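You operate a simulated robot arm through the tools that you are given. There is no shell and no other tool. Be economical: measure what you need, move in short steps, check, and stop when the job is done.

The job below is to be done with a simulated two-armed robot. You get a single attempt, and the scene is never put back.

JOB
Tune the mobile radio to Lake and turn the beam for full signal.
Fine: switch the radio on first; turn the beam at the black beam box till all seven signal bars show; radio volume about halfway up. Leave squelch, watts, supply switch and the beam box's place as they are; don't leave it sending.
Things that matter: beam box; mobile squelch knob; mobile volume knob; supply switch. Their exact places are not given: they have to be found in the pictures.

The check looks at the end state, three seconds after you hand in, the way a careful person would. Anything else that was tipped, shoved, dropped, spilled or broken makes it a failure.

ROBOT AND FRAMES
Two 7-joint arms with fingered hands on one trunk, on a base that drives. Base frame: it is fixed to the floor where the robot stands at the start and does not move with it; the origin is under the middle of the robot, x ahead of it, y to its left, z up; the surface under the hand at the start is at about z = 75. Readings come in cm, rad, newtons and seconds.
The left shoulder is at the start at [20, 13.5, 109.5], the right one opposite. With the tool pointing down near the work surface each hand reaches from about 10 to 96 cm from the robot's upright axis, wherever it stands, measured 20 degrees to its own side. Places, roughly: mobile squelch knob [80, 10, 110]; mobile volume knob [80, 10, 120]; supply switch [80, 10, 110]. Payload 4 kg a hand.
The tool frame of a hand sits at the grasp point between the pads (the TCP): z along the fingers, y along the line on which they close. The tips reach 2.5 cm beyond it. The gripper opens to 8.8 cm. The gripper's body begins 2.9 cm behind the TCP. The gripper is a hand of 4 fingers: y runs from the thumb to the fingers, the wrist lies at [-1.3, -10.6, -17.4] in the tool frame, and closing takes about 1.5 s.
Orientation is that of the tool frame in the base frame, as [roll, pitch, yaw] about the fixed x, y, z axes, in that order (R = Rz(yaw) Ry(pitch) Rx(roll)). With the fingers straight down and the wrist toward the robot, the tool's x, y and z point along [0, 1, 0], [1, 0, 0] and [0, 0, -1] of the base frame.

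CONTROLS
- The arms move only by the tool move_arm. It takes "left_plan", "right_plan" or both (then of equal length, played together; a hand with none holds still); each is a list that holds one entry, the list of rows, each a list of 6 numbers: the shift along the base's x, y, z in cm, then the turn, a rotation vector about the base's x, y, z in rad. In form: [[[x, y, z, wx, wy, wz], ...]]. A call has 1 to 20 rows; each row is the pose to reach, as a shift and turn from the pose commanded when the call began. "left_jaw" and "right_jaw" are, for a hand that has rows, the opening, from 0 (shut) to 1 (fully open), set as the call begins (left out, the last holds). Rows are played at 5 a second. More than 5 cm and 0.15 rad between two rows, or a gripper value outside its range, and nothing of the call is played. A pose out of reach is approached as far as the arm can. The call stops where the force on the tool passes 70 N (or 10 N more than at its start, if that is more) or the arm is blocked; 0.2 s more then pass. Each finger travels about 15.3 cm/s and halts on what it meets, pressing with about 33 N; the grip force reading is that of the motor and also rises with nothing between the fingers. The clock runs only during rows and for 0.2 s after the last one: add rows that repeat a pose to give the fingers time. The reply holds the time, the measured pose of the TCP, the force on the tool along the base axes, the opening and the grip force, in the units named above and with some noise, with the torque about the TCP (base axes, N m) and any sound that the robot's microphone picked up.
- Cameras (640 x 400 px; columns grow to the right, rows downward): "scene" is now at [13.53, 3.4, 169.96]; the picture's right is [0.41, -0.91, 0.00], its down [-0.64, -0.29, -0.71] and it looks along [0.65, 0.29, -0.70] (base axes); focal length 261 px, centre (320, 200). "left" rides on the left gripper at [-6.4, -8.3, -9.8] in its tool frame; the picture's right is [-0.62, -0.37, 0.69], its down [0.71, -0.63, 0.30] and it looks along [0.32, 0.68, 0.65] (tool axes); focal length 265 px, centre (320, 200). "right" rides on the right gripper at [6.4, -8.3, -9.8] in its tool frame; the picture's right is [-0.62, 0.37, -0.69], its down [-0.71, -0.63, 0.30] and it looks along [-0.32, 0.68, 0.65] (tool axes); focal length 265 px, centre (320, 200).
- capture(camera): a new picture of that camera. It takes no simulated time.
- move_column(by): slides the trunk up (or, below 0, down) by that many cm; the arms and the scene camera ride with it, the base frame stays. It gives what a move gives, with no picture.
- base_move(legs): drives the robot by 1 to 6 legs, each [ahead, left, turn to the left] in cm, cm and rad, along the robot's own axes; the way and the turn of a leg run together, so that a leg with both is an arc; at most 150 cm and 3.142 rad a leg. The arms and the cameras ride along, it lands a little off, and it stops where it bumps. It gives what a move gives.
- curl_fingers(index, middle, ring, thumb_bend, thumb_turn, hand): sets how far each is bent, from 0 (flat) to 100 (curled in); at 30 the hand is open as for a grip, at 70 the pads meet at the TCP. One left out holds its place. A second passes; each finger stops where it meets its share of the squeeze, and holds until it gets a number again. A gripper value or a shape takes the hand back. It gives what a move gives, with no picture; readings hold the bend of each and the force on the fingers (four entries, about 0 where the hand has none), thumb and palm. thumb_turn goes from beside the hand (0) to across from the fingers (100), as for a grip.
- set_grasp(shape, hand): the hand has 4 fingers and takes this shape, open, in about a second: jaw (thumb against the fingers, like two jaws); tri (thumb and two fingers); tip (a fingertip pinch); poke (one finger out to press); point (the index stretched); flat (the hand flat); cup (the hand cupped); fist (a fist). The gripper value then closes the fingers along that shape, each until it touches; the sizes above hold for jaw. It gives what a move gives, with no picture.
- aim_head(pan, tilt): turns the head with the scene camera to pan (to the left, within 1.693 rad either way) and tilt (down, from -0.506 to 1.204), counted from straight ahead of the robot. It gives what a move gives.
- probe_pixels(camera, pixels): for up to 12 pixels [column, row] of the newest picture of that camera ("zoom" is the newest enlarged one), the place [x, y, z] in the base frame of the surface seen there, good to about 0.2 cm. It takes no simulated time.
- enlarge(camera, box): a new picture of the part [left, top, right, bottom] of that camera's present view, enlarged. It takes no simulated time.
- finish_job(): hands the job in; it is judged then, once.

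Keep the steps short. Do not move on a guess: measure, check each grasp and each placing, and mend mistakes. In all there are 80 turns and 58 pictures (those below and enlarged ones count). Leave the grippers open and the arms clear of the work at the hand-in unless told otherwise, and finish with a single line.

The tools are called after "Request:" by a JSON object that holds its "method" and its "body". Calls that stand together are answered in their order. move_arm: Moves the arms, as the interface text tells. Its arguments: {"type":"object","properties":{"left_plan":{"type":"array","items":{"type":"array","items":{"type":"array","items":{"type":"number"}}}},"left_jaw":{"type":"number"},"right_plan":{"type":"array","items":{"type":"array","items":{"type":"array","items":{"type":"number"}}}},"right_jaw":{"type":"number"}},"required":[]} The other tools are called the same way: move_column (by) slides the trunk up or down; set_grasp (shape, hand) gives the hand a shape; curl_fingers (index, middle, ring, thumb_bend, thumb_turn, hand) moves the fingers one by one; base_move (legs) drives the base; aim_head (pan, tilt) turns the head that bears the scene camera; capture (camera) takes a picture; probe_pixels (camera, pixels) gives the place of the surface under pixels of a picture; enlarge (camera, box) takes an enlarged picture of a part of a camera's view; finish_job () hands the job in.

At the start:

```text
time_s: 0.0
left_tool_pos: [45.07, 40.24, 131.18]
left_ee_rot: [3.141, 0.0, 1.572]
left_wrist_force: [0.5, -0.7, 0.4]
left_wrist_torque: [-0.01, 0.01, -0.02]
left_finger_gap: 8.76
left_gripper_force: 0.0
left_shape: jaw
left_bend: [30.0, 30.0, 30.0, 30.0, 98.0]
left_finger forces: [0.0, 0.0, 0.0, 0.1, 0.1, 0.0]
right_tool_pos: [53.69, 0.66, 130.74]
right_ee_rot: [-3.142, -0.001, 1.571]
right_wrist_force: [0.3, 0.3, 0.0]
right_wrist_torque: [0.01, 0.02, 0.01]
right_finger_gap: 8.76
right_gripper_force: 0.0
right_shape: jaw
right_bend: [30.0, 30.0, 30.0, 30.0, 98.0]
right_finger forces: [0.1, 0.1, 0.0, 0.1, 0.0, 0.0]
trunk travel left (down, up): [-70.0, 7.0]
robot x, y, heading: [-0.01, 0.08, 0.003]
head pan, tilt: [0.428, 0.78]
```

scene: 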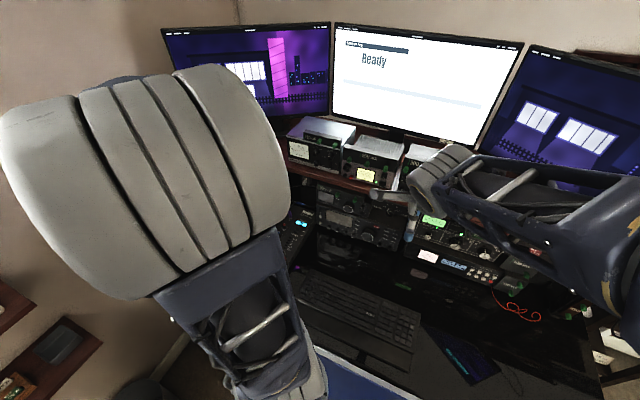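
right: 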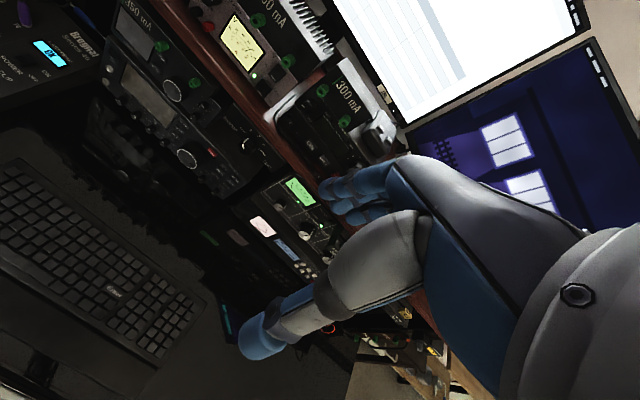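
left: 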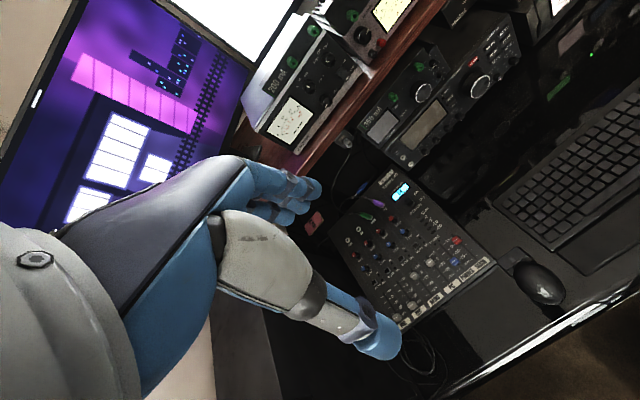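

The arms hide part of the desk. I'll enlarge the radio area in the scene view and in the right-hand view.

Request:
{"method": "enlarge", "body": {"camera": "scene", "box": [280, 120, 600, 320]}}

Request:
{"method": "enlarge", "body": {"camera": "right", "box": [180, 60, 420, 290]}}

```text
2.00 times, centred on (440, 220) of scene
```

zoom: 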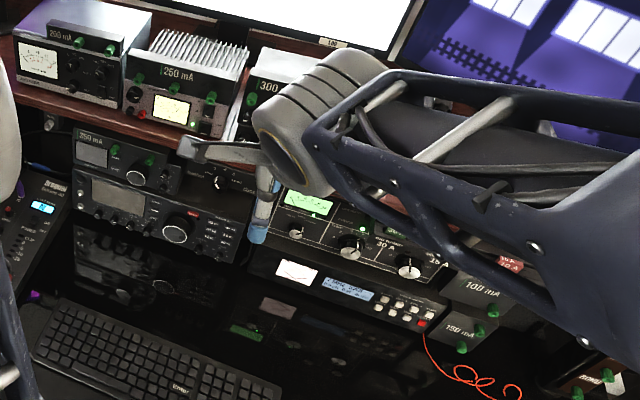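

```text
1.74 times, centred on (300, 175) of right
```

zoom: 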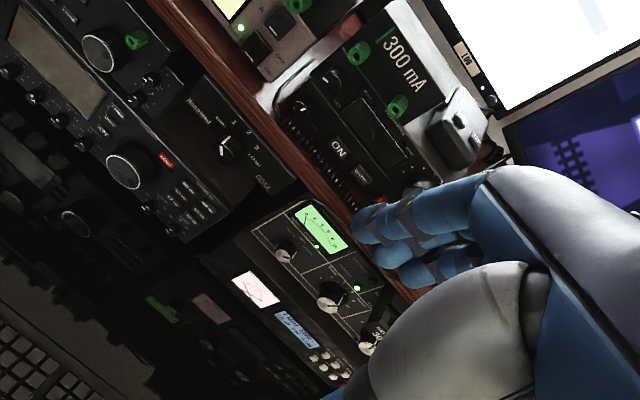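

The right arm covers a shelf radio (ON button, coiled cord), which is likely the mobile. I'll draw both arms back and lower/outward to clear the view.

Request:
{"method": "move_arm", "body": {"right_plan": [[[-4, -3, 0, 0, 0, 0], [-8, -6, 0, 0, 0, 0], [-12, -9, 0, 0, 0, 0], [-15, -12, 0, 0, 0, 0], [-18, -15, 0, 0, 0, 0], [-21, -18, 0, 0, 0, 0], [-21, -21, 0, 0, 0, 0]]], "left_plan": [[[-3, 0, 0, 0, 0, 0], [-6, 0, 0, 0, 0, 0], [-9, 0, 0, 0, 0, 0], [-12, 0, 0, 0, 0, 0], [-15, 0, 0, 0, 0, 0], [-18, 0, 0, 0, 0, 0], [-18, 0, 0, 0, 0, 0]]]}}

Request:
{"method": "aim_head", "body": {"pan": 0.2, "tilt": 0.6}}

Request:
{"method": "capture", "body": {"camera": "scene"}}

```text
time_s: 1.4
left_tool_pos: [28.58, 40.42, 130.74]
left_ee_rot: [-3.137, 0.003, 1.571]
left_wrist_force: [0.1, 0.4, 0.4]
left_wrist_torque: [-0.03, 0.01, -0.02]
left_finger_gap: 8.78
left_gripper_force: 0.0
left_shape: jaw
left_bend: [30.0, 30.0, 30.0, 30.0, 98.0]
left_finger forces: [0.0, 0.0, 0.0, 0.0, 0.0, 0.0]
right_tool_pos: [36.21, -16.18, 129.52]
right_ee_rot: [-2.893, 0.102, 1.583]
right_wrist_force: [0.7, -0.1, 0.6]
right_wrist_torque: [-0.01, -0.03, -0.01]
right_finger_gap: 8.79
right_gripper_force: 0.0
right_shape: jaw
right_bend: [30.0, 30.0, 30.0, 30.0, 98.0]
right_finger forces: [0.0, 0.1, 0.0, 0.0, 0.0, 0.1]
right hand out of reach, approached as far as the arm can: row 3, 4, 5, 6
trunk travel left (down, up): [-70.0, 7.0]
robot x, y, heading: [-0.16, 0.19, 0.005]
head pan, tilt: [0.428, 0.78]
stopped in row 6 (right hand): the arm was blocked; the commanded pose is now the measured one
```

```text
time_s: 2.1
left_tool_pos: [28.56, 40.52, 130.88]
left_ee_rot: [-3.136, 0.005, 1.57]
left_wrist_force: [-0.6, 0.1, 0.2]
left_wrist_torque: [-0.05, 0.04, 0.02]
left_finger_gap: 8.79
left_gripper_force: 0.1
left_shape: jaw
left_bend: [30.0, 30.0, 30.0, 30.0, 98.0]
left_finger forces: [0.0, 0.0, 0.1, 0.0, 0.1, 0.0]
right_tool_pos: [36.4, -16.12, 129.95]
right_ee_rot: [-2.898, 0.103, 1.585]
right_wrist_force: [0.0, 0.1, 0.1]
right_wrist_torque: [0.02, 0.01, 0.02]
right_finger_gap: 8.78
right_gripper_force: 0.0
right_shape: jaw
right_bend: [30.0, 30.0, 30.0, 30.0, 98.0]
right_finger forces: [0.1, 0.0, 0.0, 0.0, 0.0, 0.0]
trunk travel left (down, up): [-70.0, 7.0]
robot x, y, heading: [-0.23, -0.04, -0.003]
head pan, tilt: [0.201, 0.6]
```

```text
52 pictures are left
```

scene: 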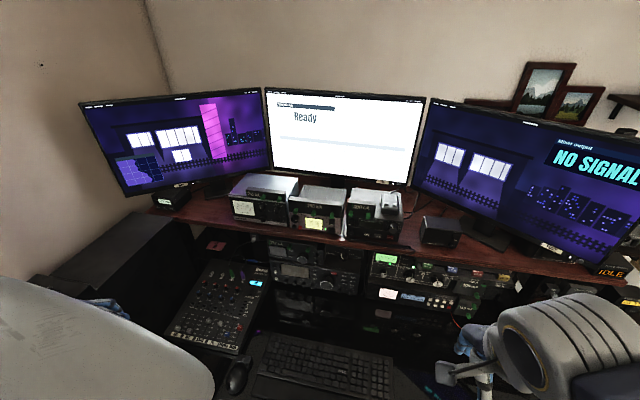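

Now I can see shelf equipment at (230–460, 180–240), and more at the right. I'll enlarge those parts.

Request:
{"method": "enlarge", "body": {"camera": "scene", "box": [330, 170, 490, 270]}}

Request:
{"method": "enlarge", "body": {"camera": "scene", "box": [350, 240, 510, 340]}}

Request:
{"method": "enlarge", "body": {"camera": "scene", "box": [480, 220, 640, 320]}}

Request:
{"method": "enlarge", "body": {"camera": "scene", "box": [140, 170, 360, 300]}}

```text
4.00 times, centred on (410, 220) of scene
```

zoom: 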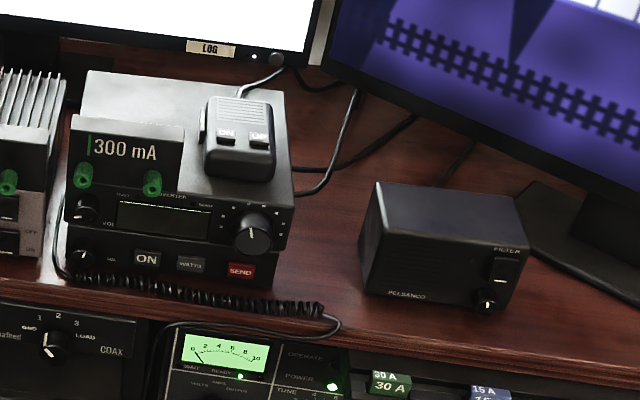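

```text
4.00 times, centred on (430, 290) of scene
```

zoom: 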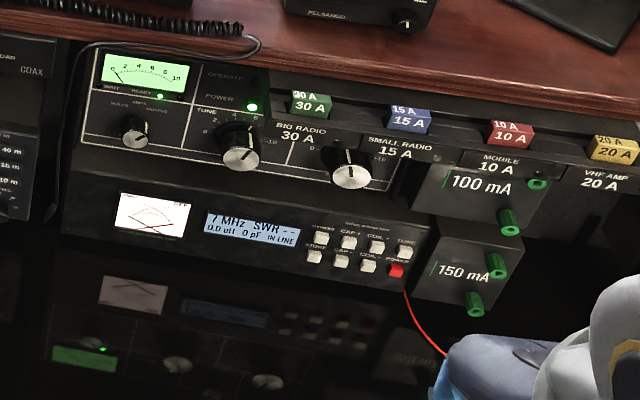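

```text
4.00 times, centred on (560, 270) of scene
```

zoom: 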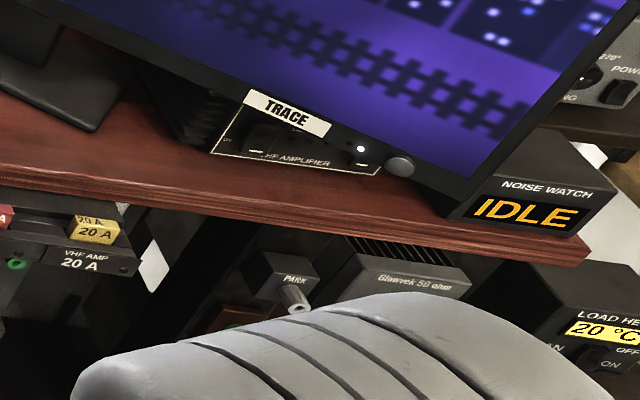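

```text
2.91 times, centred on (250, 235) of scene
```

zoom: 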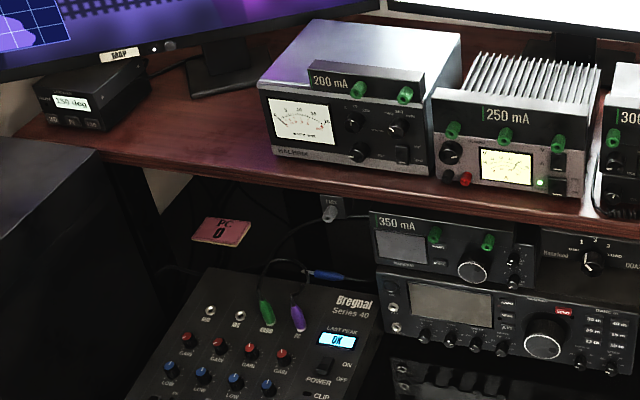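

The mobile radio is the one with ON / WATTS / SEND. The beam box looks to be the small box at far left ("150 deg"). I'll take tight enlargements and measure each.

Request:
{"method": "enlarge", "body": {"camera": "scene", "box": [340, 185, 420, 245]}}

Request:
{"method": "probe_pixels", "body": {"camera": "zoom", "pixels": [[140, 265], [135, 355], [260, 358], [350, 368], [450, 385], [475, 310], [250, 290], [200, 180], [490, 115], [250, 225], [180, 225], [335, 235]]}}

Request:
{"method": "enlarge", "body": {"camera": "scene", "box": [145, 175, 205, 220]}}

Request:
{"method": "probe_pixels", "body": {"camera": "zoom", "pixels": [[150, 300], [300, 310], [200, 350], [330, 330], [120, 270], [420, 240], [200, 200], [330, 180]]}}

```text
6.67 times, centred on (380, 215) of scene
```

zoom: 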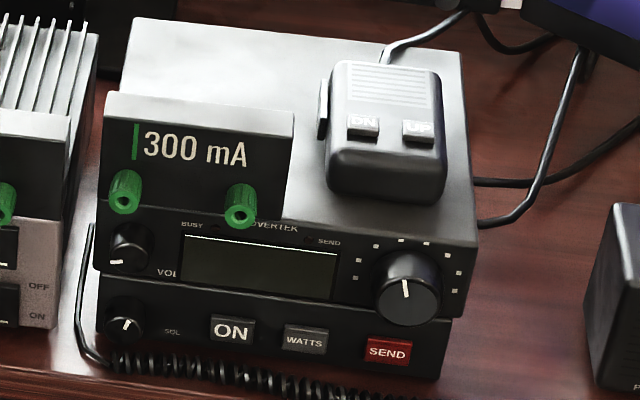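

```text
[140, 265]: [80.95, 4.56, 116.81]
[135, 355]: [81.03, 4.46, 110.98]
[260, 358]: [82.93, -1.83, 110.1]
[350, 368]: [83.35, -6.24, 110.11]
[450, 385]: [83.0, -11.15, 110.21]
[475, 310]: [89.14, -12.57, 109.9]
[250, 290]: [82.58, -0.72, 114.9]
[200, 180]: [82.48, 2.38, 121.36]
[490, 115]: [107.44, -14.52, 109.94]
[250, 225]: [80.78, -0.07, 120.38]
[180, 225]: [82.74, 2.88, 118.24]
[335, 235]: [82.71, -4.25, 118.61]
```

```text
8.89 times, centred on (175, 198) of scene
```

zoom: 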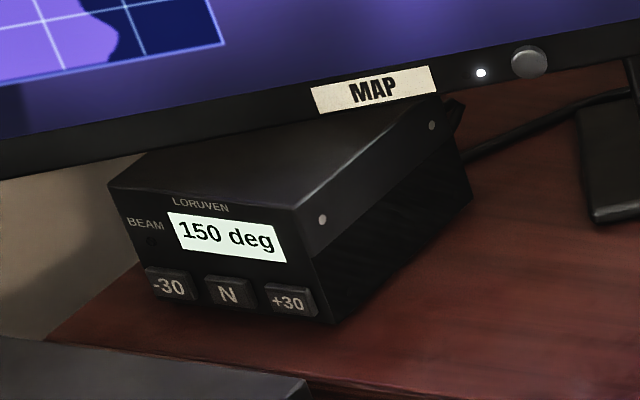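

```text
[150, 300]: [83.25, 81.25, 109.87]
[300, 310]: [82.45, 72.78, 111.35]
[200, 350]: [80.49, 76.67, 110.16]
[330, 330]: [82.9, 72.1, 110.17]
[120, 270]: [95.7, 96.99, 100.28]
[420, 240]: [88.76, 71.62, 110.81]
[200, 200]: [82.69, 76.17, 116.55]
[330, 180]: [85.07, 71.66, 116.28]
```

Radio front is at x≈82, y from 5 to -12, z 110–118. Beam box front is at x≈82, y 72–79, so it needs a drive later. First I'll put the right hand in poke shape and bring it forward and level.

Request:
{"method": "set_grasp", "body": {"hand": "right", "shape": "poke"}}

Request:
{"method": "move_arm", "body": {"right_plan": [[[4, 0, 0, 0.05, -0.12, 0], [8, 0, 0, 0.1, -0.24, 0], [12, 0, 0, 0.1, -0.24, 0], [16, 0, 0, 0.1, -0.24, 0], [18, 0, 0, 0.1, -0.24, 0]]]}}

Request:
{"method": "move_arm", "body": {"right_plan": [[[0, 0, 0, 0, -0.14, 0], [0, 0, 0, 0, -0.28, 0], [0, 0, 0, 0, -0.42, 0], [0, 0, 0, 0, -0.56, 0], [0, 0, 0, 0, -0.7, 0], [0, 0, 0, 0, -0.84, 0], [0, 0, 0, 0, -0.98, 0], [0, 0, 0, 0, -1.1, 0], [0, 0, 0, 0, -1.2, 0], [0, 0, 0, 0, -1.2, 0]]]}}

Request:
{"method": "capture", "body": {"camera": "scene"}}

Request:
{"method": "capture", "body": {"camera": "right"}}

```text
time_s: 3.0
left_tool_pos: [28.7, 40.49, 130.88]
left_ee_rot: [-3.134, 0.003, 1.571]
left_wrist_force: [0.1, -0.7, 0.6]
left_wrist_torque: [-0.03, 0.01, 0.01]
left_finger_gap: 8.77
left_gripper_force: 0.0
left_shape: jaw
left_bend: [30.0, 30.0, 30.0, 30.0, 98.0]
left_finger forces: [0.0, 0.0, 0.0, 0.0, 0.1, 0.0]
right_tool_pos: [36.32, -16.16, 129.95]
right_ee_rot: [-2.899, 0.101, 1.582]
right_wrist_force: [0.2, 0.4, -0.4]
right_wrist_torque: [0.03, 0.04, 0.01]
right_finger_gap: 0.0
right_gripper_force: 0.0
right_shape: poke
right_bend: [70.0, 70.0, 99.0, 100.0, 100.0]
right_finger forces: [0.0, 0.0, 0.0, 0.1, 0.0, 0.1]
trunk travel left (down, up): [-70.0, 7.0]
robot x, y, heading: [0.24, 0.11, -0.004]
head pan, tilt: [0.201, 0.6]
```

```text
time_s: 4.2
left_tool_pos: [27.8, 40.23, 131.24]
left_ee_rot: [-3.14, 0.0, 1.571]
left_wrist_force: [0.4, 0.0, 0.4]
left_wrist_torque: [0.0, 0.0, -0.01]
left_finger_gap: 8.76
left_gripper_force: 0.1
left_shape: jaw
left_bend: [30.0, 30.0, 30.0, 30.0, 98.0]
left_finger forces: [0.1, 0.0, 0.0, 0.0, 0.1, 0.1]
right_tool_pos: [53.45, -16.41, 130.27]
right_ee_rot: [3.124, -0.006, 1.572]
right_wrist_force: [-0.2, 0.3, 0.4]
right_wrist_torque: [0.03, -0.03, 0.02]
right_finger_gap: 0.02
right_gripper_force: 0.1
right_shape: poke
right_bend: [70.0, 70.0, 99.0, 100.0, 100.0]
right_finger forces: [0.1, 0.1, 0.0, 0.0, 0.0, 0.0]
trunk travel left (down, up): [-70.0, 7.0]
robot x, y, heading: [0.12, -0.07, 0.003]
head pan, tilt: [0.201, 0.6]
```

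```text
time_s: 6.5
left_tool_pos: [27.76, 40.19, 131.21]
left_ee_rot: [3.14, 0.001, 1.571]
left_wrist_force: [1.1, 0.0, 0.4]
left_wrist_torque: [-0.02, -0.02, 0.04]
left_finger_gap: 8.78
left_gripper_force: 0.0
left_shape: jaw
left_bend: [30.0, 30.0, 30.0, 30.0, 98.0]
left_finger forces: [0.0, 0.0, 0.0, 0.1, 0.0, 0.1]
right_tool_pos: [64.54, -22.79, 131.36]
right_ee_rot: [1.923, -0.003, 1.578]
right_wrist_force: [0.3, 0.1, -0.2]
right_wrist_torque: [0.0, -0.01, 0.01]
right_finger_gap: 0.0
right_gripper_force: 0.1
right_shape: poke
right_bend: [70.0, 70.0, 99.0, 100.0, 100.0]
right_finger forces: [0.0, 0.0, 0.0, 0.0, 0.0, 0.0]
right hand out of reach, approached as far as the arm can: row 3, 4, 5, 6, 7, 8, 9, 10
trunk travel left (down, up): [-70.0, 7.0]
robot x, y, heading: [0.16, 0.04, -0.0]
head pan, tilt: [0.201, 0.6]
```

```text
45 pictures are left
```

scene: 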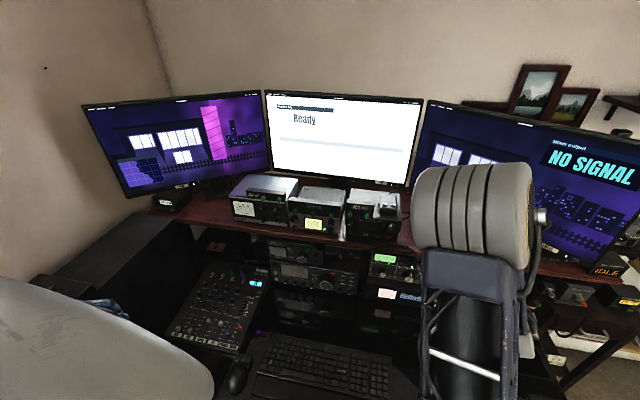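

```text
44 pictures are left
```

right: 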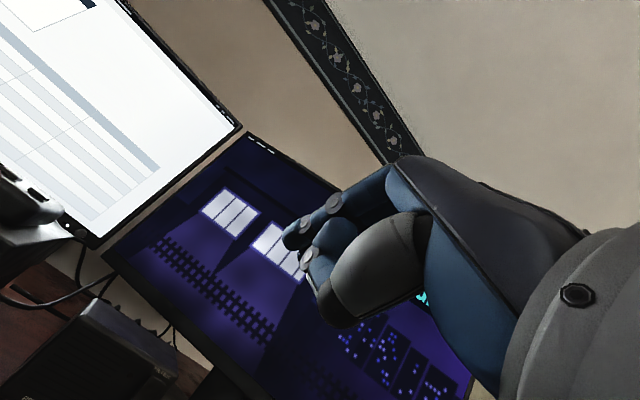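

The hand is at [64.5,-22.8,131.4], pointing ahead and 20° down. Two fingers seem to be out in poke shape. I'll try the point shape and measure the fingertip in the wrist camera.

Request:
{"method": "set_grasp", "body": {"hand": "right", "shape": "point"}}

Request:
{"method": "capture", "body": {"camera": "right"}}

Request:
{"method": "probe_pixels", "body": {"camera": "right", "pixels": [[290, 235], [310, 260], [330, 205], [240, 240], [250, 220], [300, 200]]}}

```text
time_s: 7.3
left_tool_pos: [27.84, 40.22, 131.25]
left_ee_rot: [3.141, 0.0, 1.571]
left_wrist_force: [0.2, -0.3, 0.1]
left_wrist_torque: [-0.01, 0.03, 0.03]
left_finger_gap: 8.77
left_gripper_force: 0.1
left_shape: jaw
left_bend: [30.0, 30.0, 30.0, 30.0, 98.0]
left_finger forces: [0.0, 0.0, 0.1, 0.1, 0.0, 0.0]
right_tool_pos: [64.61, -22.82, 131.43]
right_ee_rot: [1.925, -0.002, 1.577]
right_wrist_force: [-0.6, 0.5, 0.3]
right_wrist_torque: [0.01, 0.03, 0.01]
right_finger_gap: 0.01
right_gripper_force: 0.0
right_shape: point
right_bend: [20.0, 100.0, 100.0, 98.0, 88.0]
right_finger forces: [0.0, 0.1, 0.1, 0.0, 0.0, 0.0]
trunk travel left (down, up): [-70.0, 7.0]
robot x, y, heading: [0.08, -0.06, -0.001]
head pan, tilt: [0.201, 0.6]
```

```text
43 pictures are left
```

right: 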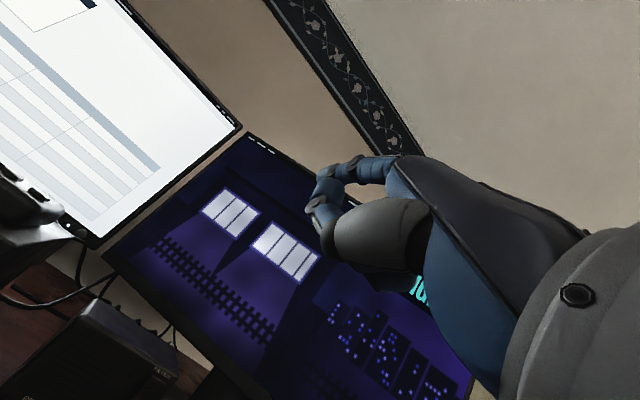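

```text
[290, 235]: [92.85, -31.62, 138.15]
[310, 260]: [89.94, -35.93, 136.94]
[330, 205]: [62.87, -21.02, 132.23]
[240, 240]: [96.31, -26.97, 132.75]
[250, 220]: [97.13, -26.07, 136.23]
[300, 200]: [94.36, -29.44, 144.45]
```

The index isn't visible in this view. I'll set index 60 with the others curled, and turn the left hand's camera toward the right hand for a side view.

Request:
{"method": "curl_fingers", "body": {"hand": "right", "index": 60, "middle": 100, "ring": 100, "thumb_bend": 100}}

Request:
{"method": "move_arm", "body": {"left_plan": [[[2, -1, 0, 0, 0, -0.14], [4, -2, 0, 0, 0, -0.28], [6, -3, 0, 0, 0, -0.42], [8, -3, 0, 0, 0, -0.56], [10, -3, 0, 0, 0, -0.7], [12, -3, 0, 0, 0, -0.84], [12, -3, 0, 0, 0, -0.98], [12, -3, 0, 0, 0, -1.0]]]}}

Request:
{"method": "capture", "body": {"camera": "left"}}

Request:
{"method": "capture", "body": {"camera": "right"}}

```text
time_s: 8.3
left_tool_pos: [27.77, 40.15, 131.18]
left_ee_rot: [-3.141, 0.0, 1.57]
left_wrist_force: [0.3, 0.4, -0.2]
left_wrist_torque: [-0.01, 0.01, 0.01]
left_finger_gap: 8.78
left_gripper_force: 0.2
left_shape: jaw
left_bend: [30.0, 30.0, 30.0, 30.0, 98.0]
left_finger forces: [0.0, 0.0, 0.0, 0.0, 0.1, 0.1]
right_tool_pos: [64.42, -22.96, 131.38]
right_ee_rot: [1.926, -0.002, 1.576]
right_wrist_force: [0.2, -0.1, -0.4]
right_wrist_torque: [0.0, 0.0, 0.02]
right_finger_gap: 1.81
right_gripper_force: 0.0
right_shape: fingers
right_bend: [54.0, 100.0, 100.0, 98.0, 86.0]
right_finger forces: [0.0, 0.1, 0.0, 0.0, 0.1, 0.0]
trunk travel left (down, up): [-70.0, 7.0]
robot x, y, heading: [-0.13, 0.2, -0.004]
head pan, tilt: [0.201, 0.6]
```

```text
time_s: 10.2
left_tool_pos: [39.8, 37.22, 131.23]
left_ee_rot: [-3.141, -0.001, 0.569]
left_wrist_force: [0.2, 0.0, -0.9]
left_wrist_torque: [0.02, 0.01, 0.0]
left_finger_gap: 8.77
left_gripper_force: 0.2
left_shape: jaw
left_bend: [30.0, 30.0, 30.0, 30.0, 98.0]
left_finger forces: [0.0, 0.0, 0.0, 0.0, 0.0, 0.0]
right_tool_pos: [64.45, -22.78, 131.33]
right_ee_rot: [1.924, -0.002, 1.576]
right_wrist_force: [-0.1, 0.0, 0.4]
right_wrist_torque: [-0.02, -0.02, 0.01]
right_finger_gap: 1.81
right_gripper_force: 0.2
right_shape: fingers
right_bend: [54.0, 100.0, 100.0, 98.0, 86.0]
right_finger forces: [0.0, 0.0, 0.1, 0.1, 0.0, 0.0]
trunk travel left (down, up): [-70.0, 7.0]
robot x, y, heading: [0.21, 0.15, -0.001]
head pan, tilt: [0.201, 0.6]
```

```text
42 pictures are left
```

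left: 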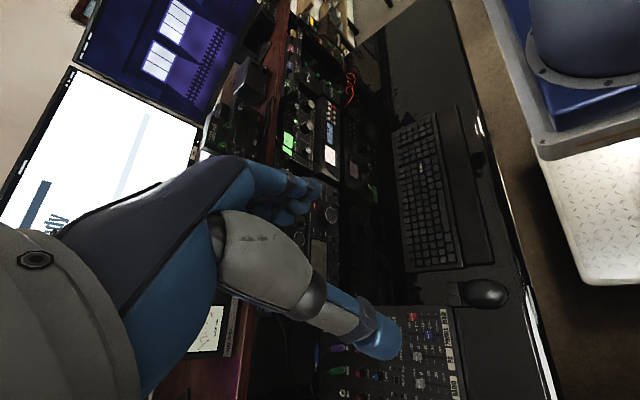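

```text
41 pictures are left
```

right: 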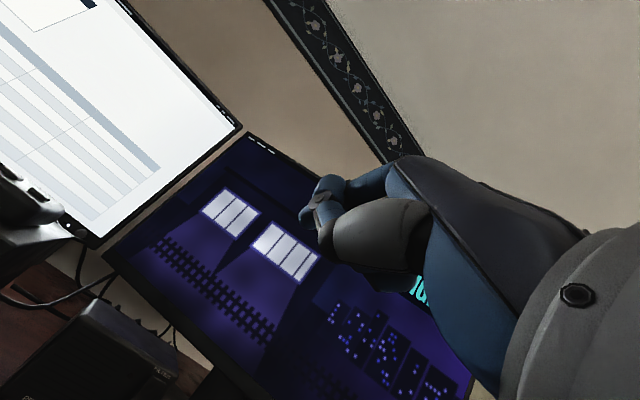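

The index is on the far side in this view. I'll return to the point shape and bring the hand in front of the radio, still about 10 cm clear, where the scene camera can see the fingertip from above.

Request:
{"method": "set_grasp", "body": {"hand": "right", "shape": "point"}}

Request:
{"method": "move_arm", "body": {"right_plan": [[[0, 4, -2, 0, 0, 0], [0, 8, -4, 0, 0, 0], [0, 12, -6, 0, 0, 0], [0, 16, -8, 0, 0, 0], [0, 20, -10, 0, 0, 0], [0, 22, -12, 0, 0, 0], [0, 22, -12, 0, 0, 0]]]}}

Request:
{"method": "aim_head", "body": {"pan": 0.05, "tilt": 0.7}}

Request:
{"method": "capture", "body": {"camera": "scene"}}

Request:
{"method": "capture", "body": {"camera": "left"}}

```text
time_s: 11.1
left_tool_pos: [39.86, 37.21, 131.18]
left_ee_rot: [3.14, 0.0, 0.57]
left_wrist_force: [0.2, 0.3, -0.2]
left_wrist_torque: [0.0, 0.01, -0.02]
left_finger_gap: 8.77
left_gripper_force: 0.0
left_shape: jaw
left_bend: [30.0, 30.0, 30.0, 30.0, 98.0]
left_finger forces: [0.0, 0.1, 0.0, 0.0, 0.0, 0.0]
right_tool_pos: [64.49, -22.71, 131.28]
right_ee_rot: [1.925, -0.001, 1.574]
right_wrist_force: [0.1, 0.6, -0.9]
right_wrist_torque: [-0.02, 0.02, 0.0]
right_finger_gap: 8.07
right_gripper_force: 0.0
right_shape: point
right_bend: [20.0, 100.0, 100.0, 99.0, 88.0]
right_finger forces: [0.1, 0.0, 0.0, 0.0, 0.0, 0.0]
trunk travel left (down, up): [-70.0, 7.0]
robot x, y, heading: [0.14, -0.23, -0.001]
head pan, tilt: [0.201, 0.6]
```

```text
time_s: 12.7
left_tool_pos: [39.79, 37.1, 131.24]
left_ee_rot: [-3.141, 0.0, 0.571]
left_wrist_force: [-0.9, 0.1, 0.6]
left_wrist_torque: [0.04, 0.01, 0.01]
left_finger_gap: 8.77
left_gripper_force: 0.1
left_shape: jaw
left_bend: [30.0, 30.0, 30.0, 30.0, 98.0]
left_finger forces: [0.0, 0.0, 0.1, 0.0, 0.0, 0.1]
right_tool_pos: [64.4, -0.38, 119.34]
right_ee_rot: [1.926, -0.001, 1.574]
right_wrist_force: [-0.2, -0.9, 0.0]
right_wrist_torque: [-0.04, 0.0, 0.02]
right_finger_gap: 8.04
right_gripper_force: 0.1
right_shape: point
right_bend: [20.0, 100.0, 100.0, 99.0, 88.0]
right_finger forces: [0.1, 0.0, 0.0, 0.1, 0.1, 0.0]
right hand out of reach, approached as far as the arm can: row 1, 2, 3, 4
trunk travel left (down, up): [-70.0, 7.0]
robot x, y, heading: [0.37, -0.02, 0.003]
head pan, tilt: [0.201, 0.6]
```

```text
time_s: 13.3
left_tool_pos: [39.82, 37.28, 131.26]
left_ee_rot: [3.141, 0.001, 0.571]
left_wrist_force: [0.9, -0.1, -0.4]
left_wrist_torque: [0.0, -0.01, 0.01]
left_finger_gap: 8.77
left_gripper_force: 0.1
left_shape: jaw
left_bend: [30.0, 30.0, 30.0, 30.0, 98.0]
left_finger forces: [0.0, 0.0, 0.0, 0.0, 0.0, 0.0]
right_tool_pos: [64.53, -0.47, 119.45]
right_ee_rot: [1.924, -0.002, 1.576]
right_wrist_force: [-1.1, 0.4, -0.5]
right_wrist_torque: [0.04, -0.01, 0.0]
right_finger_gap: 8.06
right_gripper_force: 0.0
right_shape: point
right_bend: [20.0, 100.0, 100.0, 99.0, 88.0]
right_finger forces: [0.0, 0.1, 0.0, 0.1, 0.1, 0.1]
trunk travel left (down, up): [-70.0, 7.0]
robot x, y, heading: [0.21, 0.23, -0.001]
head pan, tilt: [0.051, 0.7]
```

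```text
40 pictures are left
```

scene: 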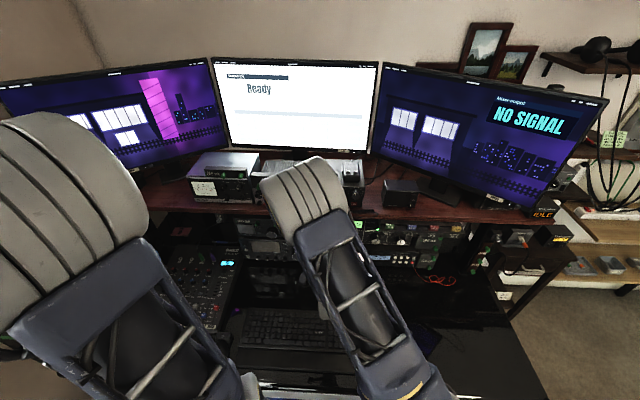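

```text
39 pictures are left
```

left: 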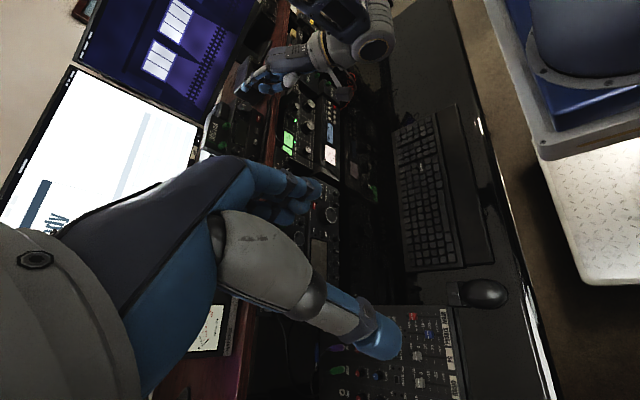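

The left wrist camera sees the right hand and its index near (245, 85). I'll enlarge and measure the fingertip.

Request:
{"method": "enlarge", "body": {"camera": "left", "box": [200, 30, 320, 120]}}

Request:
{"method": "probe_pixels", "body": {"camera": "zoom", "pixels": [[200, 360], [230, 310], [190, 330], [215, 340], [260, 290], [320, 250], [450, 290]]}}

```text
4.44 times, centred on (260, 75) of left
```

zoom: 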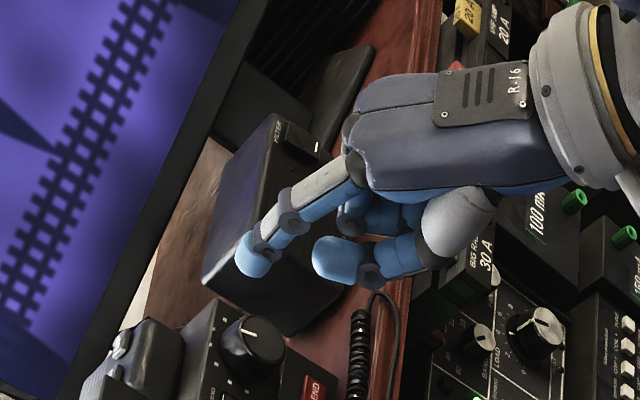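

```text
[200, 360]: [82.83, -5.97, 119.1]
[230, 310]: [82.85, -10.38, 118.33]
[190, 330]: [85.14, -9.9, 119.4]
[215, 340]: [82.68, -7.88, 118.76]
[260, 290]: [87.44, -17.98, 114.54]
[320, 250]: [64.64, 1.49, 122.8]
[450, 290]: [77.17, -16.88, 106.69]
```

Request:
{"method": "probe_pixels", "body": {"camera": "zoom", "pixels": [[245, 265], [255, 250], [265, 262], [335, 258], [380, 270], [360, 165], [450, 230], [240, 240]]}}

```text
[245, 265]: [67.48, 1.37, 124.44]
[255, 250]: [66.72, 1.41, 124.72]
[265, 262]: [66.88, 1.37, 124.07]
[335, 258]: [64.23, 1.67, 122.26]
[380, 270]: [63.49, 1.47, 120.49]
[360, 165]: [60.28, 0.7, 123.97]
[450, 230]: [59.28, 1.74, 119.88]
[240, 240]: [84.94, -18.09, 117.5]
```

Index tip is now about (68, 0.6, 124.3): +3.3 x and +4.9 z from the TCP. I'll pitch the hand 0.72 rad down so the index leads and the knuckles stay clear of the shelf edge, then bring the tip near x≈76, z≈113.

Request:
{"method": "move_arm", "body": {"right_plan": [[[0, 0, 0, 0, 0.14, 0], [0, 0, 0, 0, 0.28, 0], [0, 0, 0, 0, 0.42, 0], [0, 0, 0, 0, 0.56, 0], [0, 0, 0, 0, 0.72, 0], [2, 0, -3, 0, 0.72, 0], [4, -1, -6, 0, 0.72, 0], [6, -1, -7.5, 0, 0.72, 0], [6, -1, -7.5, 0, 0.72, 0]]]}}

Request:
{"method": "enlarge", "body": {"camera": "left", "box": [190, 60, 310, 150]}}

```text
refused: row 5 steps farther than a row can; nothing moved
```

```text
4.44 times, centred on (250, 105) of left
```

zoom: 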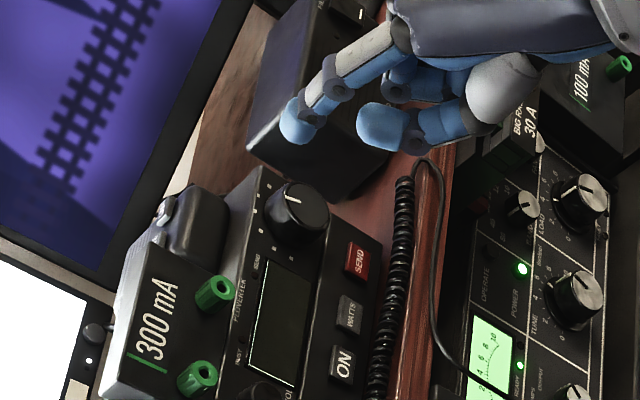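

A great view of the radio face. I'll probe the ON button (343,365), the tuning knob, the cord, the shelf edge and the fingertip, then send a corrected move.

Request:
{"method": "probe_pixels", "body": {"camera": "zoom", "pixels": [[343, 365], [332, 365], [355, 365], [350, 313], [297, 205], [300, 230], [390, 300], [440, 180], [290, 125], [380, 130], [258, 300], [370, 345]]}}

Request:
{"method": "move_arm", "body": {"right_plan": [[[0, 0, 0, 0, 0.14, 0], [0, 0, 0, 0, 0.28, 0], [0, 0, 0, 0, 0.42, 0], [0, 0, 0, 0, 0.56, 0], [0, 0, 0, 0, 0.7, 0], [2, 0, -3, 0, 0.72, 0], [4, -1, -6, 0, 0.72, 0], [6, -1, -7.5, 0, 0.72, 0], [6, -1, -7.5, 0, 0.72, 0]]]}}

Request:
{"method": "enlarge", "body": {"camera": "left", "box": [190, 70, 310, 160]}}

```text
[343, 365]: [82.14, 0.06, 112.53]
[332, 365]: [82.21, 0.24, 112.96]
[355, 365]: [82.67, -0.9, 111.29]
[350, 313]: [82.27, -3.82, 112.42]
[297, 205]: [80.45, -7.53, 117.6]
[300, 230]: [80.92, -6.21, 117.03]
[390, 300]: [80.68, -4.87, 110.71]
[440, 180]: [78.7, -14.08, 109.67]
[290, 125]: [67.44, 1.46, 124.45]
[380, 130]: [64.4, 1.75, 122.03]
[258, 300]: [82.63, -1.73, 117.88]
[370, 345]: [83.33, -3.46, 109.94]
```

```text
time_s: 15.3
left_tool_pos: [39.82, 37.12, 131.16]
left_ee_rot: [3.141, 0.0, 0.571]
left_wrist_force: [-0.3, -0.6, -0.1]
left_wrist_torque: [0.02, -0.03, 0.04]
left_finger_gap: 8.79
left_gripper_force: 0.1
left_shape: jaw
left_bend: [30.0, 30.0, 30.0, 30.0, 98.0]
left_finger forces: [0.0, 0.1, 0.0, 0.0, 0.0, 0.0]
right_tool_pos: [70.49, -1.41, 112.11]
right_ee_rot: [2.644, -0.006, 1.576]
right_wrist_force: [-0.2, -0.3, 0.0]
right_wrist_torque: [-0.02, 0.0, -0.01]
right_finger_gap: 8.05
right_gripper_force: 0.0
right_shape: point
right_bend: [20.0, 100.0, 100.0, 99.0, 88.0]
right_finger forces: [0.0, 0.0, 0.1, 0.0, 0.0, 0.0]
trunk travel left (down, up): [-70.0, 7.0]
robot x, y, heading: [-0.12, 0.01, 0.002]
head pan, tilt: [0.051, 0.7]
```

```text
4.44 times, centred on (250, 115) of left
```

zoom: 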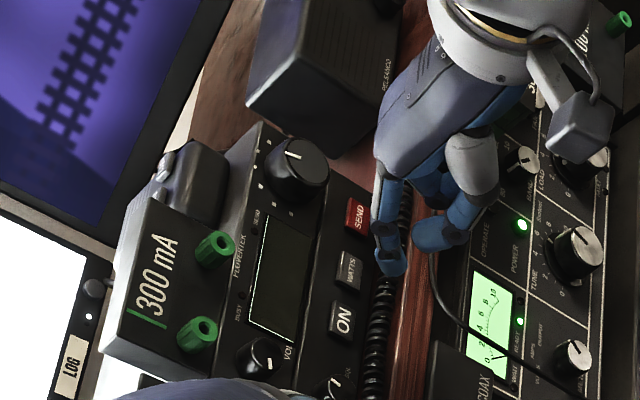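

Request:
{"method": "probe_pixels", "body": {"camera": "zoom", "pixels": [[390, 272], [385, 250], [400, 262], [388, 268], [440, 245], [343, 320], [265, 355], [338, 385], [395, 272]]}}

```text
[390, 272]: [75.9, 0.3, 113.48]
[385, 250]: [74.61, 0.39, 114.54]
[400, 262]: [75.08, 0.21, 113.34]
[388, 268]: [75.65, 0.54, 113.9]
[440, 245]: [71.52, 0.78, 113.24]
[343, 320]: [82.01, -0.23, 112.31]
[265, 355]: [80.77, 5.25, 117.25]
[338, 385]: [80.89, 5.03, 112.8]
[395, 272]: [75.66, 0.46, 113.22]
```

Tip is about (76.2, -0.4, 113.3) and ON is at (82.0, -0.2, 112.3). I'll go forward 5 cm and down 0.9, then press gently in small steps and back off.

Request:
{"method": "move_arm", "body": {"right_plan": [[[2, 0.1, -0.4, 0, 0, 0], [4, 0.2, -0.9, 0, 0, 0], [5, 0.2, -0.9, 0, 0, 0], [5.4, 0.2, -0.9, 0, 0, 0], [5.7, 0.2, -0.9, 0, 0, 0], [6.0, 0.2, -0.9, 0, 0, 0], [6.2, 0.2, -0.9, 0, 0, 0]]]}}

Request:
{"method": "enlarge", "body": {"camera": "left", "box": [190, 70, 310, 160]}}

```text
time_s: 16.9
left_tool_pos: [39.92, 37.21, 131.23]
left_ee_rot: [-3.141, 0.0, 0.57]
left_wrist_force: [0.4, -0.1, -0.6]
left_wrist_torque: [-0.01, 0.0, -0.01]
left_finger_gap: 8.76
left_gripper_force: 0.1
left_shape: jaw
left_bend: [30.0, 30.0, 30.0, 30.0, 98.0]
left_finger forces: [0.0, 0.0, 0.0, 0.0, 0.0, 0.0]
right_tool_pos: [76.62, -1.18, 111.02]
right_ee_rot: [2.647, -0.005, 1.573]
right_wrist_force: [-3.5, 0.1, 1.0]
right_wrist_torque: [-0.03, -0.08, 0.02]
right_finger_gap: 8.07
right_gripper_force: 0.1
right_shape: point
right_bend: [21.0, 100.0, 100.0, 99.0, 88.0]
right_finger forces: [3.6, 0.0, 0.1, 0.0, 0.0, 0.1]
trunk travel left (down, up): [-70.0, 7.0]
robot x, y, heading: [0.06, -0.02, -0.002]
head pan, tilt: [0.051, 0.7]
heard: click
```

```text
4.44 times, centred on (250, 115) of left
```

zoom: 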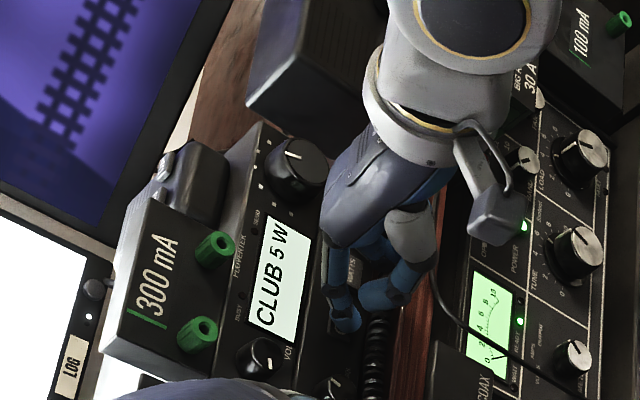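

The radio is on, showing "CLUB 5 W". I'll back off and raise the hand, then measure the microphone's UP/DN buttons and the knobs.

Request:
{"method": "move_arm", "body": {"right_plan": [[[-3, 0, 0, 0, 0, 0], [-6, 0, 1, 0, 0, 0], [-8, 0, 4, 0, 0, 0], [-8, 0, 8, 0, 0, 0], [-8, -3, 12, 0, 0, 0], [-8, -6, 16, 0, 0, 0], [-8, -9, 18, 0, 0, 0], [-8, -9, 18, 0, 0, 0]]]}}

Request:
{"method": "enlarge", "body": {"camera": "left", "box": [190, 85, 290, 160]}}

```text
time_s: 18.8
left_tool_pos: [39.85, 37.21, 131.17]
left_ee_rot: [-3.14, 0.0, 0.571]
left_wrist_force: [1.0, 0.3, -0.7]
left_wrist_torque: [0.03, 0.0, -0.01]
left_finger_gap: 8.77
left_gripper_force: 0.1
left_shape: jaw
left_bend: [30.0, 30.0, 30.0, 30.0, 98.0]
left_finger forces: [0.1, 0.0, 0.0, 0.1, 0.0, 0.1]
right_tool_pos: [68.64, -10.27, 129.17]
right_ee_rot: [2.643, -0.004, 1.573]
right_wrist_force: [-0.2, 0.2, 0.1]
right_wrist_torque: [0.01, -0.03, 0.0]
right_finger_gap: 8.06
right_gripper_force: 0.0
right_shape: point
right_bend: [20.0, 100.0, 100.0, 99.0, 88.0]
right_finger forces: [0.0, 0.0, 0.1, 0.0, 0.1, 0.1]
trunk travel left (down, up): [-70.0, 7.0]
robot x, y, heading: [0.16, -0.17, 0.002]
head pan, tilt: [0.051, 0.7]
```

```text
5.33 times, centred on (240, 122) of left
```

zoom: 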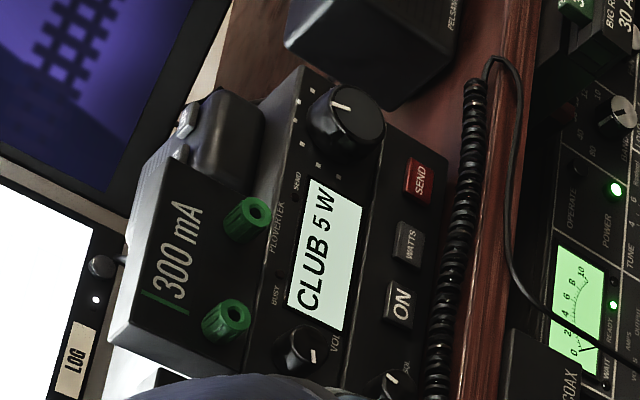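

Request:
{"method": "probe_pixels", "body": {"camera": "zoom", "pixels": [[187, 117], [179, 153], [225, 125], [255, 150], [215, 110], [345, 120], [375, 110], [340, 95], [350, 150], [310, 350], [298, 340], [320, 365]]}}

Request:
{"method": "enlarge", "body": {"camera": "scene", "box": [300, 140, 420, 215]}}

```text
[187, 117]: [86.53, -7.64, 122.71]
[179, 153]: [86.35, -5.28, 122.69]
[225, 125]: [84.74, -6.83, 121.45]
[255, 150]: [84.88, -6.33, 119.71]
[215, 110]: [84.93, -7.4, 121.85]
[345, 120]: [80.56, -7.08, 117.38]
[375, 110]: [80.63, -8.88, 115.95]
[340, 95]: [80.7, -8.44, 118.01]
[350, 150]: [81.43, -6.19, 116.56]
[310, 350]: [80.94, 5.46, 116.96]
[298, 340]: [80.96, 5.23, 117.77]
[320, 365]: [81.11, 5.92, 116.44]
```

```text
5.33 times, centred on (360, 178) of scene
```

zoom: 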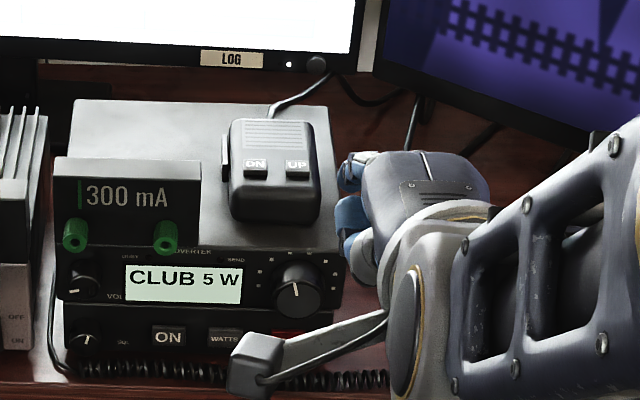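

UP is at (86.5,-7.6,122.7) and DN at (86.4,-5.3,122.7). Pressing straight down on the mic is stable. I'll pitch the index steeper and hover the tip about 2 cm above UP.

Request:
{"method": "move_arm", "body": {"right_plan": [[[0, 0, 0, 0, 0.15, 0], [0, 0, 0, 0, 0.3, 0], [0, 0, 0, 0, 0.45, 0], [4, 0.6, 0, 0, 0.45, 0], [8, 1.2, -1, 0, 0.45, 0], [11, 1.7, -2, 0, 0.45, 0], [12.2, 1.7, -2.8, 0, 0.45, 0], [12.2, 1.7, -2.8, 0, 0.45, 0]]]}}

Request:
{"method": "enlarge", "body": {"camera": "left", "box": [190, 60, 290, 135]}}

Request:
{"method": "probe_pixels", "body": {"camera": "zoom", "pixels": [[190, 235], [200, 240], [180, 230], [185, 215], [200, 215], [187, 250], [180, 280]]}}

```text
time_s: 20.6
left_tool_pos: [39.71, 37.19, 131.11]
left_ee_rot: [-3.14, -0.001, 0.572]
left_wrist_force: [0.2, -0.5, -0.2]
left_wrist_torque: [-0.01, 0.0, -0.02]
left_finger_gap: 8.76
left_gripper_force: 0.0
left_shape: jaw
left_bend: [30.0, 30.0, 30.0, 30.0, 98.0]
left_finger forces: [0.0, 0.1, 0.0, 0.1, 0.0, 0.1]
right_tool_pos: [80.88, -8.52, 126.31]
right_ee_rot: [3.093, -0.006, 1.57]
right_wrist_force: [0.6, -0.5, 0.0]
right_wrist_torque: [0.0, 0.02, -0.02]
right_finger_gap: 8.08
right_gripper_force: 0.0
right_shape: point
right_bend: [20.0, 100.0, 100.0, 99.0, 88.0]
right_finger forces: [0.0, 0.0, 0.0, 0.0, 0.0, 0.1]
trunk travel left (down, up): [-70.0, 7.0]
robot x, y, heading: [0.65, -0.03, 0.002]
head pan, tilt: [0.051, 0.7]
```

```text
5.33 times, centred on (240, 98) of left
```

zoom: 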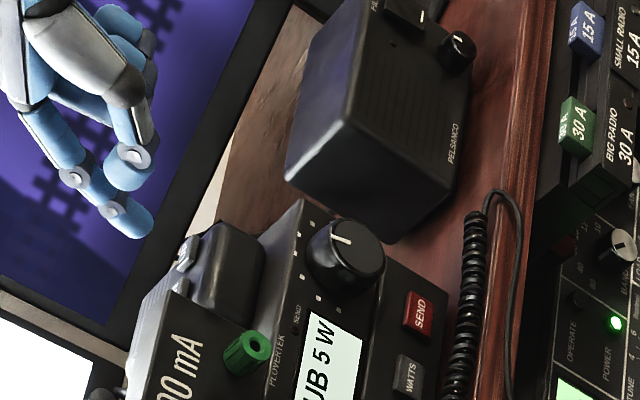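

```text
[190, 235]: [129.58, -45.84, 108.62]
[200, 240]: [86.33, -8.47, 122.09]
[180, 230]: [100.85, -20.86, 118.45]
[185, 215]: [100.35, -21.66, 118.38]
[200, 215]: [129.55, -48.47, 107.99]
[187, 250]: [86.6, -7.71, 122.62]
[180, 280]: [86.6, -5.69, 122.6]
```

Request:
{"method": "probe_pixels", "body": {"camera": "zoom", "pixels": [[143, 228], [130, 222], [148, 215], [135, 232], [128, 170], [145, 180], [140, 222]]}}

Request:
{"method": "enlarge", "body": {"camera": "scene", "box": [300, 140, 420, 215]}}

```text
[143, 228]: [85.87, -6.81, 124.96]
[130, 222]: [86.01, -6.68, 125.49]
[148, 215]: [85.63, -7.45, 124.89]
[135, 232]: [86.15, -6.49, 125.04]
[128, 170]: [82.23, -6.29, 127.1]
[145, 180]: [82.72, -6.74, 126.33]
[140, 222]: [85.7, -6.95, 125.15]
```

```text
5.33 times, centred on (360, 178) of scene
```

zoom: 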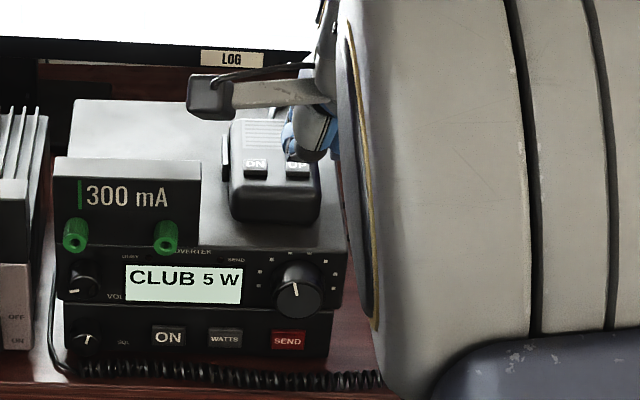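

The tip is at about (86.2,-7.4,124.7), over UP. I'll press down in small steps and lift again.

Request:
{"method": "move_arm", "body": {"right_plan": [[[0.3, -0.2, -1.0, 0, 0, 0], [0.3, -0.2, -1.6, 0, 0, 0], [0.3, -0.2, -1.9, 0, 0, 0], [0.3, -0.2, -2.1, 0, 0, 0], [0.3, -0.2, -2.3, 0, 0, 0]]]}}

Request:
{"method": "enlarge", "body": {"camera": "scene", "box": [300, 140, 420, 215]}}

```text
time_s: 21.8
left_tool_pos: [39.79, 37.17, 131.21]
left_ee_rot: [3.141, 0.001, 0.571]
left_wrist_force: [0.5, 0.5, -0.1]
left_wrist_torque: [0.0, 0.01, 0.04]
left_finger_gap: 8.77
left_gripper_force: 0.0
left_shape: jaw
left_bend: [30.0, 30.0, 30.0, 30.0, 98.0]
left_finger forces: [0.1, 0.0, 0.1, 0.0, 0.0, 0.0]
right_tool_pos: [81.15, -8.77, 124.1]
right_ee_rot: [3.092, -0.006, 1.572]
right_wrist_force: [-0.3, -0.3, 1.7]
right_wrist_torque: [-0.01, -0.1, -0.02]
right_finger_gap: 0.01
right_gripper_force: 0.1
right_shape: point
right_bend: [20.0, 100.0, 100.0, 99.0, 88.0]
right_finger forces: [2.1, 0.0, 0.0, 0.0, 0.0, 0.0]
trunk travel left (down, up): [-70.0, 7.0]
robot x, y, heading: [-0.16, 0.15, -0.001]
head pan, tilt: [0.051, 0.7]
heard: click
```

```text
5.33 times, centred on (360, 178) of scene
```

zoom: 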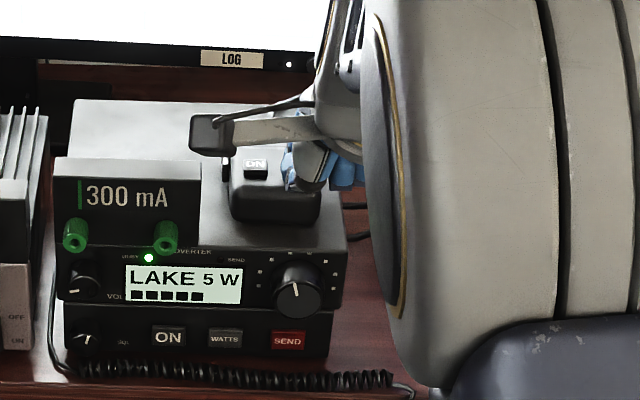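

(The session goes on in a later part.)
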